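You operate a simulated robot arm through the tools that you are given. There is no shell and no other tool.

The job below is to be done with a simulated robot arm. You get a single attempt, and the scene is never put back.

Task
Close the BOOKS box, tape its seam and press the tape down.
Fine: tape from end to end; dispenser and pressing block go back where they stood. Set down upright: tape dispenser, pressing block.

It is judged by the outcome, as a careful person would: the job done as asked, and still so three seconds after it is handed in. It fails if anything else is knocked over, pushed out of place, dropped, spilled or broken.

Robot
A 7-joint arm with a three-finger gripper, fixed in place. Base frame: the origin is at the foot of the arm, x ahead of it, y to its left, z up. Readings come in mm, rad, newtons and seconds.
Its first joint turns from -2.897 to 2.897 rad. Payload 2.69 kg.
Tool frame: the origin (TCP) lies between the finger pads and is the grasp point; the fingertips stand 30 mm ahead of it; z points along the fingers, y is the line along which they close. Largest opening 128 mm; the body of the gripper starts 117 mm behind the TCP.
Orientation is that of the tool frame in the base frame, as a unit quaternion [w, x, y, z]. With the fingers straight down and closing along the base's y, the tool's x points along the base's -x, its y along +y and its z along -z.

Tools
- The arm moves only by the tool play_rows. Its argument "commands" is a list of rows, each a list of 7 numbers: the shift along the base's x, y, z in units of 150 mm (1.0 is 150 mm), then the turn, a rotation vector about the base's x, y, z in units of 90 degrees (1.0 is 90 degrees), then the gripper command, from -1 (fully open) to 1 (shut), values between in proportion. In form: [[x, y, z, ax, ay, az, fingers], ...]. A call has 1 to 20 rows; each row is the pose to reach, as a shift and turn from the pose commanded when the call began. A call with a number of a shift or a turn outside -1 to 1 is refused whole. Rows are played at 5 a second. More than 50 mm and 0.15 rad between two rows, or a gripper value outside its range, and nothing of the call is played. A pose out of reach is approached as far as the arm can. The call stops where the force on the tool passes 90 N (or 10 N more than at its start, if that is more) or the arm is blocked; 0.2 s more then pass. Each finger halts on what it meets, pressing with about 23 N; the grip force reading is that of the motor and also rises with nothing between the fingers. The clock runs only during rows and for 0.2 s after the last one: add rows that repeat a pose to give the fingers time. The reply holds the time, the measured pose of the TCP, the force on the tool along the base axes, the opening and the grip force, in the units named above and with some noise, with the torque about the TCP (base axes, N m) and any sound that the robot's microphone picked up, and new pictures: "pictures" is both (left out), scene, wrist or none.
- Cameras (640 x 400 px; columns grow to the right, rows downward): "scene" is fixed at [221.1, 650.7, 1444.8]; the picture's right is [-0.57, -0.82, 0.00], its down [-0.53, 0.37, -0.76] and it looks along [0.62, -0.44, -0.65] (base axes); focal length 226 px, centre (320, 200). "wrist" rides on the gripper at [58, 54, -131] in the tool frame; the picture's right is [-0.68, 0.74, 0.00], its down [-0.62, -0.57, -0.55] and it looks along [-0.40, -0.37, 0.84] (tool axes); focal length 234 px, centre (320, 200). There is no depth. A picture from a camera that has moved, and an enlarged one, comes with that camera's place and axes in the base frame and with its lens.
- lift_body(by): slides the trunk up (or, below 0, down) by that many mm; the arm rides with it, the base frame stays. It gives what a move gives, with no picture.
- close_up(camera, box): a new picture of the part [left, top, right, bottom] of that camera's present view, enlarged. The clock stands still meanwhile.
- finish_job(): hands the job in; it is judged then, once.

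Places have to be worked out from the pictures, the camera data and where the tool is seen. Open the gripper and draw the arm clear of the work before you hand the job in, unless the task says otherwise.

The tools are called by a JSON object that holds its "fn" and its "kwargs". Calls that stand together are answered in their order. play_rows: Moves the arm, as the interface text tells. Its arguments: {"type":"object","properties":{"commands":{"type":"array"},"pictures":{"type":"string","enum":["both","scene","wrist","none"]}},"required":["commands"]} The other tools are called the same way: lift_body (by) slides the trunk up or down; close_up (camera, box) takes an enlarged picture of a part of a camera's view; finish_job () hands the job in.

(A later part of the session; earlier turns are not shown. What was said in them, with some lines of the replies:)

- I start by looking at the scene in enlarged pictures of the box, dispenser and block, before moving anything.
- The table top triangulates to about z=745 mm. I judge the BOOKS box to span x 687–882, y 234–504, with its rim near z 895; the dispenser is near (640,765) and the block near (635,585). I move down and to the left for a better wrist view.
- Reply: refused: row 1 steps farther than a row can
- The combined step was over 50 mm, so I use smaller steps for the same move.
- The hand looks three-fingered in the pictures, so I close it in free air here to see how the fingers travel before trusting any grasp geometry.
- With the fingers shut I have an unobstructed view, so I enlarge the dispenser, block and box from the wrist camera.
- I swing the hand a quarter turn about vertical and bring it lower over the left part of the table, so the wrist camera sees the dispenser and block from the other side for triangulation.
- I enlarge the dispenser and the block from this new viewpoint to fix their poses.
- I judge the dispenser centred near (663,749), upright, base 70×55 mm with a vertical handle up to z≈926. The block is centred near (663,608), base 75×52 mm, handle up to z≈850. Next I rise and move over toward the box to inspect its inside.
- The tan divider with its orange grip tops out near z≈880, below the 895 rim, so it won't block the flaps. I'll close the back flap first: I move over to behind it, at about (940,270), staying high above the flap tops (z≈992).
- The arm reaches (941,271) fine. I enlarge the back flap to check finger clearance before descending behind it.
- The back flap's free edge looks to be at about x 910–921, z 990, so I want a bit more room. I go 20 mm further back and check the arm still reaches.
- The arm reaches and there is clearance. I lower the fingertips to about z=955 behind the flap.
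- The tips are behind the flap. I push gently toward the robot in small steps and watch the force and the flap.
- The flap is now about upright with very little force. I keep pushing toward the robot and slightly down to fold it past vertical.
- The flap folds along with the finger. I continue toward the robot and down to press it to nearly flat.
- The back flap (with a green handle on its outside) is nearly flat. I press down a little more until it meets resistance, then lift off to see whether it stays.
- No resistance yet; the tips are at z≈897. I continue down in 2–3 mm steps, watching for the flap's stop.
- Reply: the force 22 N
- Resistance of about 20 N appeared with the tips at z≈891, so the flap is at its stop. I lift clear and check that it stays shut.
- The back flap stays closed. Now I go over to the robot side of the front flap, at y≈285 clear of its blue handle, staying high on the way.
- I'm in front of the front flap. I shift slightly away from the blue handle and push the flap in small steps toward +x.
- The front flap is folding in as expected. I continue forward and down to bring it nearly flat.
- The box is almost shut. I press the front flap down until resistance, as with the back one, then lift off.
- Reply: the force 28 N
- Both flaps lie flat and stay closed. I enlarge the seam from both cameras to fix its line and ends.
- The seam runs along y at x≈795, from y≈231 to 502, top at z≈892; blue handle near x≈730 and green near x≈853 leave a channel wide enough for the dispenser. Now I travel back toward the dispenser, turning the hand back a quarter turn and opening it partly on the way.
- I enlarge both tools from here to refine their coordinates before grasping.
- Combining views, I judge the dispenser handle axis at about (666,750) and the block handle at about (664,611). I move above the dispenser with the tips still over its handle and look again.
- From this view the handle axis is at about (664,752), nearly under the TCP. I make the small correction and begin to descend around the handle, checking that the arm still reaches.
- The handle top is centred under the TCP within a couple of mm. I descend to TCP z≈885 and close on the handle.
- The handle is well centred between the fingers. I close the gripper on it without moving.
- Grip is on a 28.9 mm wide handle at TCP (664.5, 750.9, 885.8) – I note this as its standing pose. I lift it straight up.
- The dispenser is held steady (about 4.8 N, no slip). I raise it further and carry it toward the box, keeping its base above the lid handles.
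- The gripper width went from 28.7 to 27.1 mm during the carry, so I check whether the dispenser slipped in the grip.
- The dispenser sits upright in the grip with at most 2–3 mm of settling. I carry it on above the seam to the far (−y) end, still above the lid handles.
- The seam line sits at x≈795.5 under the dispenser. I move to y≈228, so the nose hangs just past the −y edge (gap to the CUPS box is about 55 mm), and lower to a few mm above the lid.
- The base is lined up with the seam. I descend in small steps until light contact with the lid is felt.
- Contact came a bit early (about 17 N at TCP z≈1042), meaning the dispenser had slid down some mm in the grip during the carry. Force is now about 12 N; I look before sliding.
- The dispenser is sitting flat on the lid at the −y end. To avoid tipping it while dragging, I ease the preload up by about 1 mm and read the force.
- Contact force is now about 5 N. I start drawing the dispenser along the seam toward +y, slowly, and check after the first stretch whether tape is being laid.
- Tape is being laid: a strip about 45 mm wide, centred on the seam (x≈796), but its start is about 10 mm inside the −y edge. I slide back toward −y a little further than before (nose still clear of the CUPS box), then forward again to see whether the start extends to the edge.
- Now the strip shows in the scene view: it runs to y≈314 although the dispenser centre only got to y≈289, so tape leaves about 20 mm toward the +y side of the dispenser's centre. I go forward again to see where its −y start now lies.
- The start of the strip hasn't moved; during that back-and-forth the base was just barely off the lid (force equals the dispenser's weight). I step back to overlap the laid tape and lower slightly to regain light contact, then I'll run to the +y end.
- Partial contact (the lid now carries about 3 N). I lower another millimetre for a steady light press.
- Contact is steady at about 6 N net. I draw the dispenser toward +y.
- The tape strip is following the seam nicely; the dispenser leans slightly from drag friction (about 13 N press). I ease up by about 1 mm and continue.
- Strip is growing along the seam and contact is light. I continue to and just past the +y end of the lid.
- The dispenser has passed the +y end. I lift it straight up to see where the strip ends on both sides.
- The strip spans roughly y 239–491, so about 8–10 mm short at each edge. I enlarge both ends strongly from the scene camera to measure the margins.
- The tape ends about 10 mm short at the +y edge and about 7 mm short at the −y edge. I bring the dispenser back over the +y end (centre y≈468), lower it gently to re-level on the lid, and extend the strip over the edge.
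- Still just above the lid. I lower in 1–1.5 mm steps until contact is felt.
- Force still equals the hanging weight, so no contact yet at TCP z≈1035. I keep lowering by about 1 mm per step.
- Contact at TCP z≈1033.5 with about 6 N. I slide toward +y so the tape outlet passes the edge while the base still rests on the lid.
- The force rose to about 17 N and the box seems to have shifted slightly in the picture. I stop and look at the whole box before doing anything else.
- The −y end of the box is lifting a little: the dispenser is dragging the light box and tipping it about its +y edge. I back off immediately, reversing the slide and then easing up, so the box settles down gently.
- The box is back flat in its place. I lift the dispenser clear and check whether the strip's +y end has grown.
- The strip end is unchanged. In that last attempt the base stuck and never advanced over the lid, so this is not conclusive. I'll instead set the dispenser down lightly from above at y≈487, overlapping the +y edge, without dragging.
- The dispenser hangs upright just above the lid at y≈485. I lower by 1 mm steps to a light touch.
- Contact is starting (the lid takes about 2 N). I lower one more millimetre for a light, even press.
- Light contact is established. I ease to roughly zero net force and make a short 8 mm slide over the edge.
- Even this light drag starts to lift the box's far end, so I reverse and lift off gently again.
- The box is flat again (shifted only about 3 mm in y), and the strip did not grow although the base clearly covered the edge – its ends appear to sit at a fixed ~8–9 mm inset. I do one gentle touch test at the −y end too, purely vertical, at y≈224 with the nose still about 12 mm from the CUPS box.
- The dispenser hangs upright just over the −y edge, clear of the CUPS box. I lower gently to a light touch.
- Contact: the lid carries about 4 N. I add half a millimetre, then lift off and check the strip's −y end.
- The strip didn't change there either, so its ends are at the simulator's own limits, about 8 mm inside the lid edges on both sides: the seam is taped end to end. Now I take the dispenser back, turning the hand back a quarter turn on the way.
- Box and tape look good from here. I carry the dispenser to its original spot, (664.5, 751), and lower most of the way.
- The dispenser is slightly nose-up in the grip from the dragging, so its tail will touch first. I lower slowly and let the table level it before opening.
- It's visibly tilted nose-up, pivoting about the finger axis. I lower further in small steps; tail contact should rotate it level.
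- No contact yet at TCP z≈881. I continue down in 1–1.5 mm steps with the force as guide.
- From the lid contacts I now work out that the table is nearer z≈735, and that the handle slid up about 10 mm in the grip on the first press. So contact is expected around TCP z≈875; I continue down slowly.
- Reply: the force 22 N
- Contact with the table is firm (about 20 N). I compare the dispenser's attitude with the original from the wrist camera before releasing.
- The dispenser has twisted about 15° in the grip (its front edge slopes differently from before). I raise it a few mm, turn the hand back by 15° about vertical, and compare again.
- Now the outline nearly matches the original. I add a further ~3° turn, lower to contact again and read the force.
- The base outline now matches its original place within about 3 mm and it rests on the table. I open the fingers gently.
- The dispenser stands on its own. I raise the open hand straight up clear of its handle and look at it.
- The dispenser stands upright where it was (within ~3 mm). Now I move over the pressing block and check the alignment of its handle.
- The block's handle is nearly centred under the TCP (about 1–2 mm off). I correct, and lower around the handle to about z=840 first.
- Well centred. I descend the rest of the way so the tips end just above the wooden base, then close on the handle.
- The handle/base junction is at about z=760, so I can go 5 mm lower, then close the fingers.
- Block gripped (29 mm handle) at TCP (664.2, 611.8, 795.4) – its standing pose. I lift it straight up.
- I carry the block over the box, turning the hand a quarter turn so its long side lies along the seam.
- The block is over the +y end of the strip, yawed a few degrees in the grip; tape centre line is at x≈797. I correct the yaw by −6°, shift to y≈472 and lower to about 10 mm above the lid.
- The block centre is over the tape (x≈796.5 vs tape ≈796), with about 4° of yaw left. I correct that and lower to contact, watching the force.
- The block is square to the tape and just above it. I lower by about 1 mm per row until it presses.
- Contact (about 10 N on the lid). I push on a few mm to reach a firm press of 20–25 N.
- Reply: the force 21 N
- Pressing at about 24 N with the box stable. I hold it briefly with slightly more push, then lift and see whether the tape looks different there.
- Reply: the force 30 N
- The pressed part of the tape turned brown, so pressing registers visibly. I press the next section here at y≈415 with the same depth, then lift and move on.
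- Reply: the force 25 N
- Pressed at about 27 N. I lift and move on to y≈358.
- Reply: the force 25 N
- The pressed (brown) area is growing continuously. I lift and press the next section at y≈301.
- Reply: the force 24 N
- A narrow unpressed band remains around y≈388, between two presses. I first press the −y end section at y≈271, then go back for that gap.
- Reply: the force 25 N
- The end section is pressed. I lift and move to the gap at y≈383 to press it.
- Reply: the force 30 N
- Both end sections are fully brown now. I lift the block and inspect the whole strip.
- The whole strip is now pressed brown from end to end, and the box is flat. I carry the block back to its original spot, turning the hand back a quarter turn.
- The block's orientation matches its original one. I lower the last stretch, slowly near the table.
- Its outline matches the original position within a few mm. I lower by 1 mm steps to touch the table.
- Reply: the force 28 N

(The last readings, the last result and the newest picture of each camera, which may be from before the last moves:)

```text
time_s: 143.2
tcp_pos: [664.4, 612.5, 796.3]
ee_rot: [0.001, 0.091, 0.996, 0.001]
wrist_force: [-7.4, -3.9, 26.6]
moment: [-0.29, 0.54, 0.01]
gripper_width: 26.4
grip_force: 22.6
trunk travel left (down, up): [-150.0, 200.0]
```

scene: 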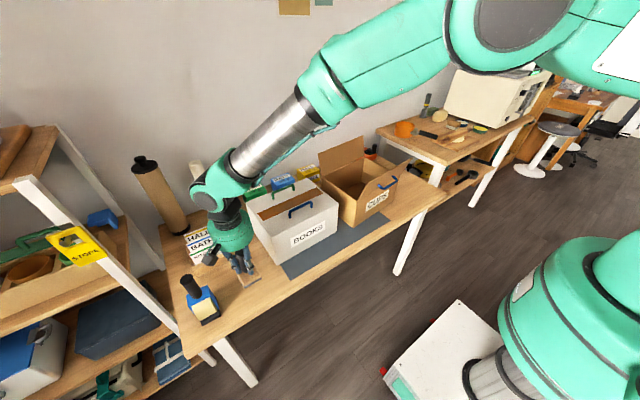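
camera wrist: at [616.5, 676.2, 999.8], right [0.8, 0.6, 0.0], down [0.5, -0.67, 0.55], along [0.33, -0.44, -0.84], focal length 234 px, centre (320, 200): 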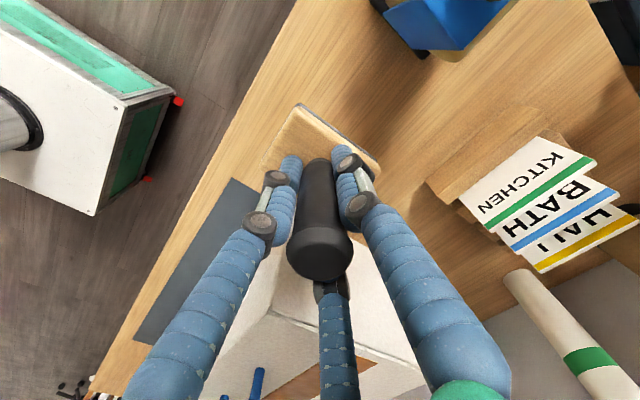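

Firm contact with the table. I ease off slightly and open the fingers.

{"fn": "play_rows", "kwargs": {"commands": [[0, 0, 0.012, 0, 0, 0, 1], [0, 0, 0.012, 0, 0, 0, 0.5], [0, 0, 0.012, 0, 0, 0, 0.3], [0, 0, 0.012, 0, 0, 0, 0], [0, 0, 0.012, 0, 0, 0, -0.1], [0, 0, 0.012, 0, 0, 0, -0.1]]}}

{"fn": "close_up", "kwargs": {"camera": "wrist", "box": [220, 60, 440, 260]}}

```text
time_s: 144.6
tcp_pos: [664.0, 610.2, 794.1]
ee_rot: [0.001, 0.09, 0.996, -0.001]
wrist_force: [-0.2, -0.6, 3.2]
moment: [-0.07, -0.02, -0.07]
gripper_width: 72.5
grip_force: 0.1
trunk travel left (down, up): [-150.0, 200.0]
camera wrist: at [616.7, 675.7, 923.9], right [0.8, 0.6, 0.0], down [0.5, -0.67, 0.55], along [0.33, -0.44, -0.84], focal length 234 px, centre (320, 200)
```

scene: 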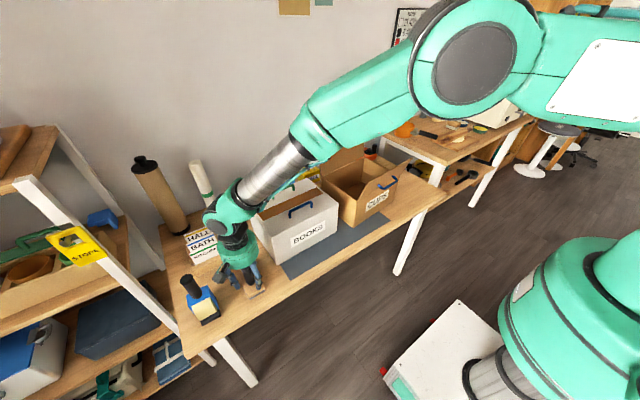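
wrist: 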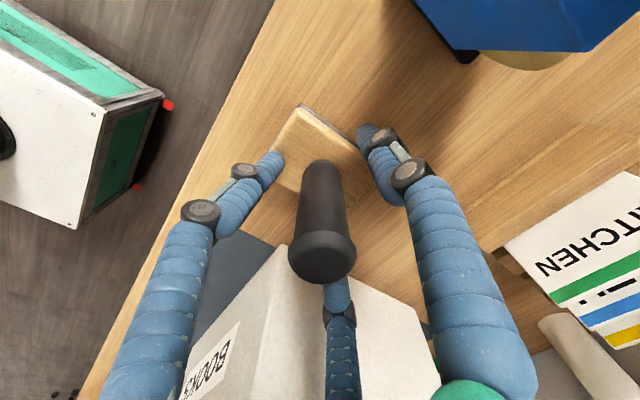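

```text
2.00 times, centred on (330, 160) of wrist
camera zoom: at [616.7, 675.7, 923.9], right [0.8, 0.6, 0.0], down [0.5, -0.67, 0.55], along [0.33, -0.44, -0.84], focal length 468 px, centre (300, 280)
```

zoom: 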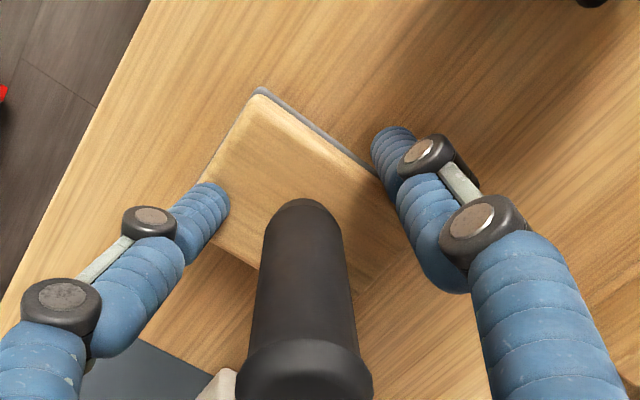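

The block is released; a finger may be lightly touching its base, so I raise straight up slowly at first.

{"fn": "play_rows", "kwargs": {"commands": [[0, 0, 0.02, 0, 0, 0, -0.1], [0, 0, 0.06, 0, 0, 0, -0.1], [0, 0, 0.2, 0, 0, 0, -0.1], [0, 0, 0.4, 0, 0, 0, -0.1], [0, 0, 0.7, 0, 0, 0, -0.1], [0, 0, 1, 0, 0, 0, -0.1], [0, 0, 1, 0, 0, 0, -0.1]]}}

{"fn": "close_up", "kwargs": {"camera": "scene", "box": [160, 250, 280, 340]}}

```text
time_s: 146.2
tcp_pos: [663.6, 610.4, 944.9]
ee_rot: [0.0, 0.091, 0.996, 0.0]
wrist_force: [-0.6, -1.1, 1.4]
moment: [0.02, -0.06, -0.01]
gripper_width: 70.4
grip_force: 0.0
trunk travel left (down, up): [-150.0, 200.0]
camera wrist: at [615.8, 674.7, 1073.7], right [0.8, 0.6, 0.0], down [0.5, -0.67, 0.55], along [0.33, -0.44, -0.84], focal length 234 px, centre (320, 200)
```

scene: 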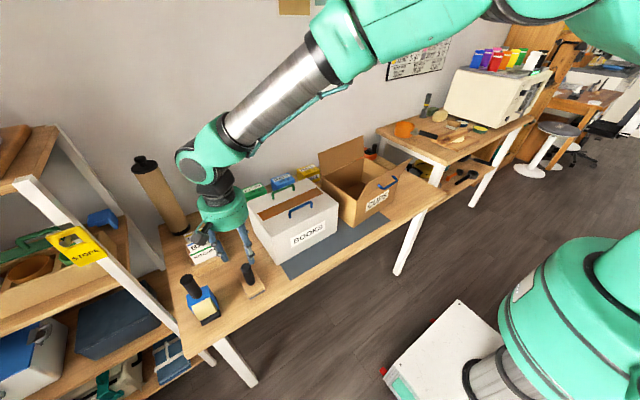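
wrist: 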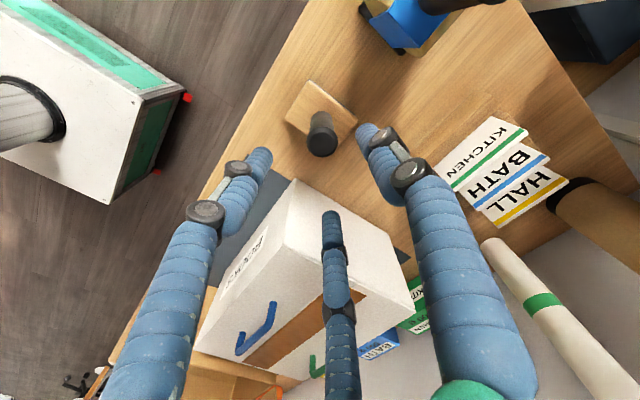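

```text
4.44 times, centred on (220, 295) of scene
camera zoom: at [221.1, 650.7, 1444.8], right [-0.57, -0.82, 0.0], down [-0.53, 0.37, -0.76], along [0.62, -0.44, -0.65], focal length 1003 px, centre (764, -222)
```

zoom: 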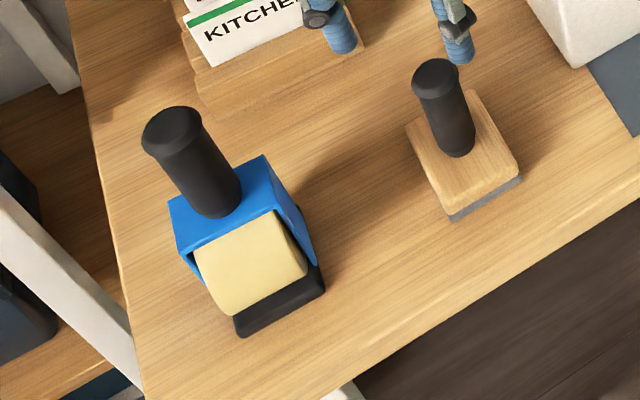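

Both tools stand upright within about 3 mm of where they were. I now raise the hand, open it fully and draw the arm back toward its starting pose.

{"fn": "play_rows", "kwargs": {"commands": [[0, 0, 0.3, 0, 0, 0, -0.1], [0, 0, 0.6, 0, 0, 0, -0.1], [0, -0.1, 0.9, 0, 0, 0.03, -0.3], [-0.1, -0.3, 1, 0, 0, 0.08, -0.6], [-0.3, -0.5, 1, 0, 0, 0.115, -1], [-0.5, -0.7, 1, 0, 0, 0.115, -1], [-0.7, -0.9, 1, 0, 0, 0.115, -1], [-0.82, -0.93, 1, 0, 0, 0.115, -1], [-0.82, -0.93, 1, 0, 0, 0.115, -1]], "pictures": "none"}}

{"fn": "play_rows", "kwargs": {"commands": [[0, 0, 0.3, 0, 0, 0, -1], [0, 0, 0.6, 0, 0, 0, -1], [0, 0, 0.9, 0, 0, 0, -1], [0, 0, 1, 0, 0, 0, -1], [0, 0, 1, 0, 0, 0, -1]]}}

{"fn": "close_up", "kwargs": {"camera": "scene", "box": [230, 130, 400, 270]}}

{"fn": "close_up", "kwargs": {"camera": "scene", "box": [120, 140, 300, 340]}}

```text
time_s: 148.2
tcp_pos: [542.0, 472.8, 1093.7]
ee_rot: [0.0, 0.0, 1.0, -0.001]
wrist_force: [-0.1, 0.2, 0.1]
moment: [0.0, -0.03, 0.01]
gripper_width: 127.9
grip_force: 0.0
trunk travel left (down, up): [-150.0, 200.0]
```

```text
time_s: 149.4
tcp_pos: [543.9, 471.3, 1244.4]
ee_rot: [0.0, 0.001, 1.0, 0.0]
wrist_force: [-0.2, -0.5, 0.4]
moment: [-0.03, 0.01, -0.03]
gripper_width: 128.0
grip_force: 0.1
trunk travel left (down, up): [-150.0, 200.0]
camera wrist: at [484.7, 526.2, 1373.8], right [0.68, 0.74, 0.0], down [0.62, -0.57, 0.55], along [0.4, -0.37, -0.84], focal length 234 px, centre (320, 200)
```

scene: 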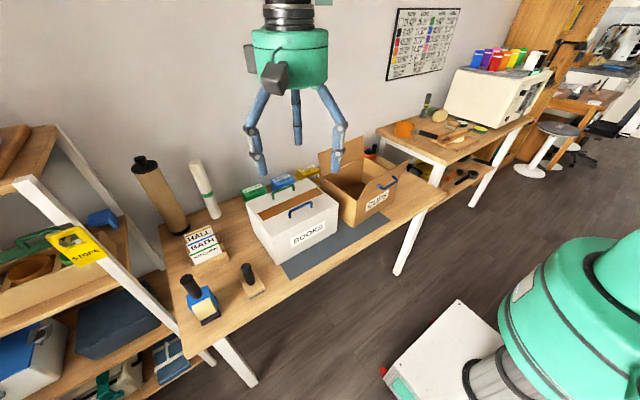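
wrist: 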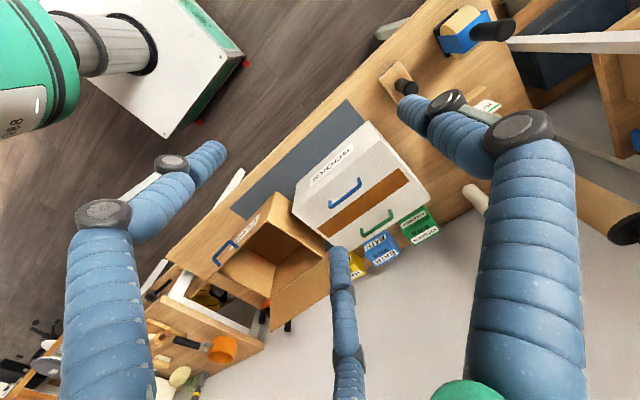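

```text
2.86 times, centred on (315, 200) of scene
camera zoom: at [221.1, 650.7, 1444.8], right [-0.57, -0.82, 0.0], down [-0.53, 0.37, -0.76], along [0.62, -0.44, -0.65], focal length 645 px, centre (334, 200)
```

zoom: 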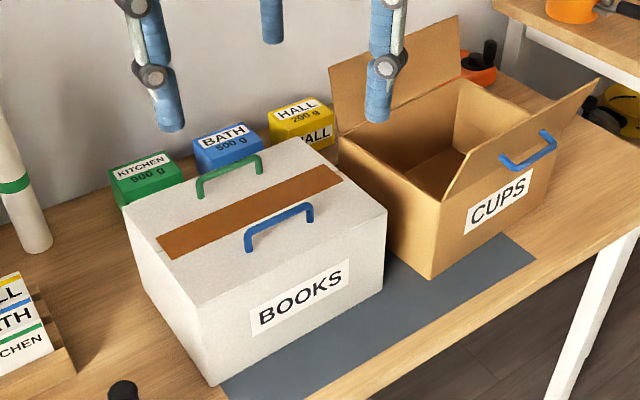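

```text
2.00 times, centred on (210, 240) of scene
camera zoom: at [221.1, 650.7, 1444.8], right [-0.57, -0.82, 0.0], down [-0.53, 0.37, -0.76], along [0.62, -0.44, -0.65], focal length 451 px, centre (540, 120)
```

zoom: 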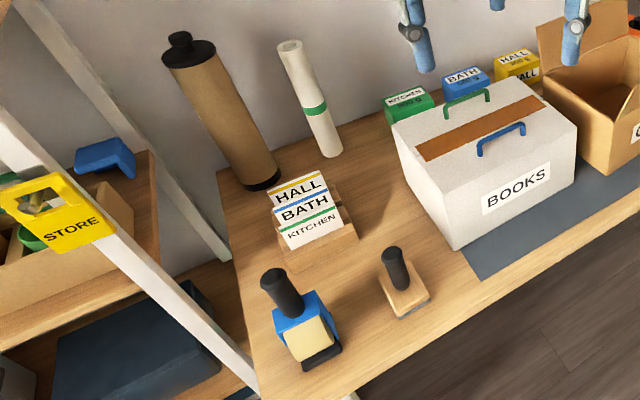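

The box is closed, the tape runs along the whole seam and is pressed down. Dispenser and block stand upright in their places, nothing else has moved, and the arm is clear with the gripper open. I hand the job in.

{"fn": "finish_job", "kwargs": {}}

```text
The job is handed in.
```

The BOOKS box is closed, its seam is taped, and the tape is pressed down along its whole length. I have handed the job in.

- **Tape:** the strip is centred on the seam but stops about 8 mm short of the lid edge at each end. I set the dispenser down again over both edges, and the strip got no longer. I took that as the furthest it will go, but could not confirm it.
- **Pressing:** the tape turns brown where it is pressed. One pass left a narrow gap near the middle, so I went back over it. The strip is now brown from end to end.
- **Box:** while I was taping near the left end, the dispenser's drag lifted the far end of the box twice. I backed off each time and it settled flat. The box ended up about 6 mm to the left of, and 3 mm further back from, where it started.
- **Tools:** the dispenser and pressing block are upright, each within about 3 mm of where it stood.

I saw no other object knocked or moved. The gripper is open and the arm is clear of the work.
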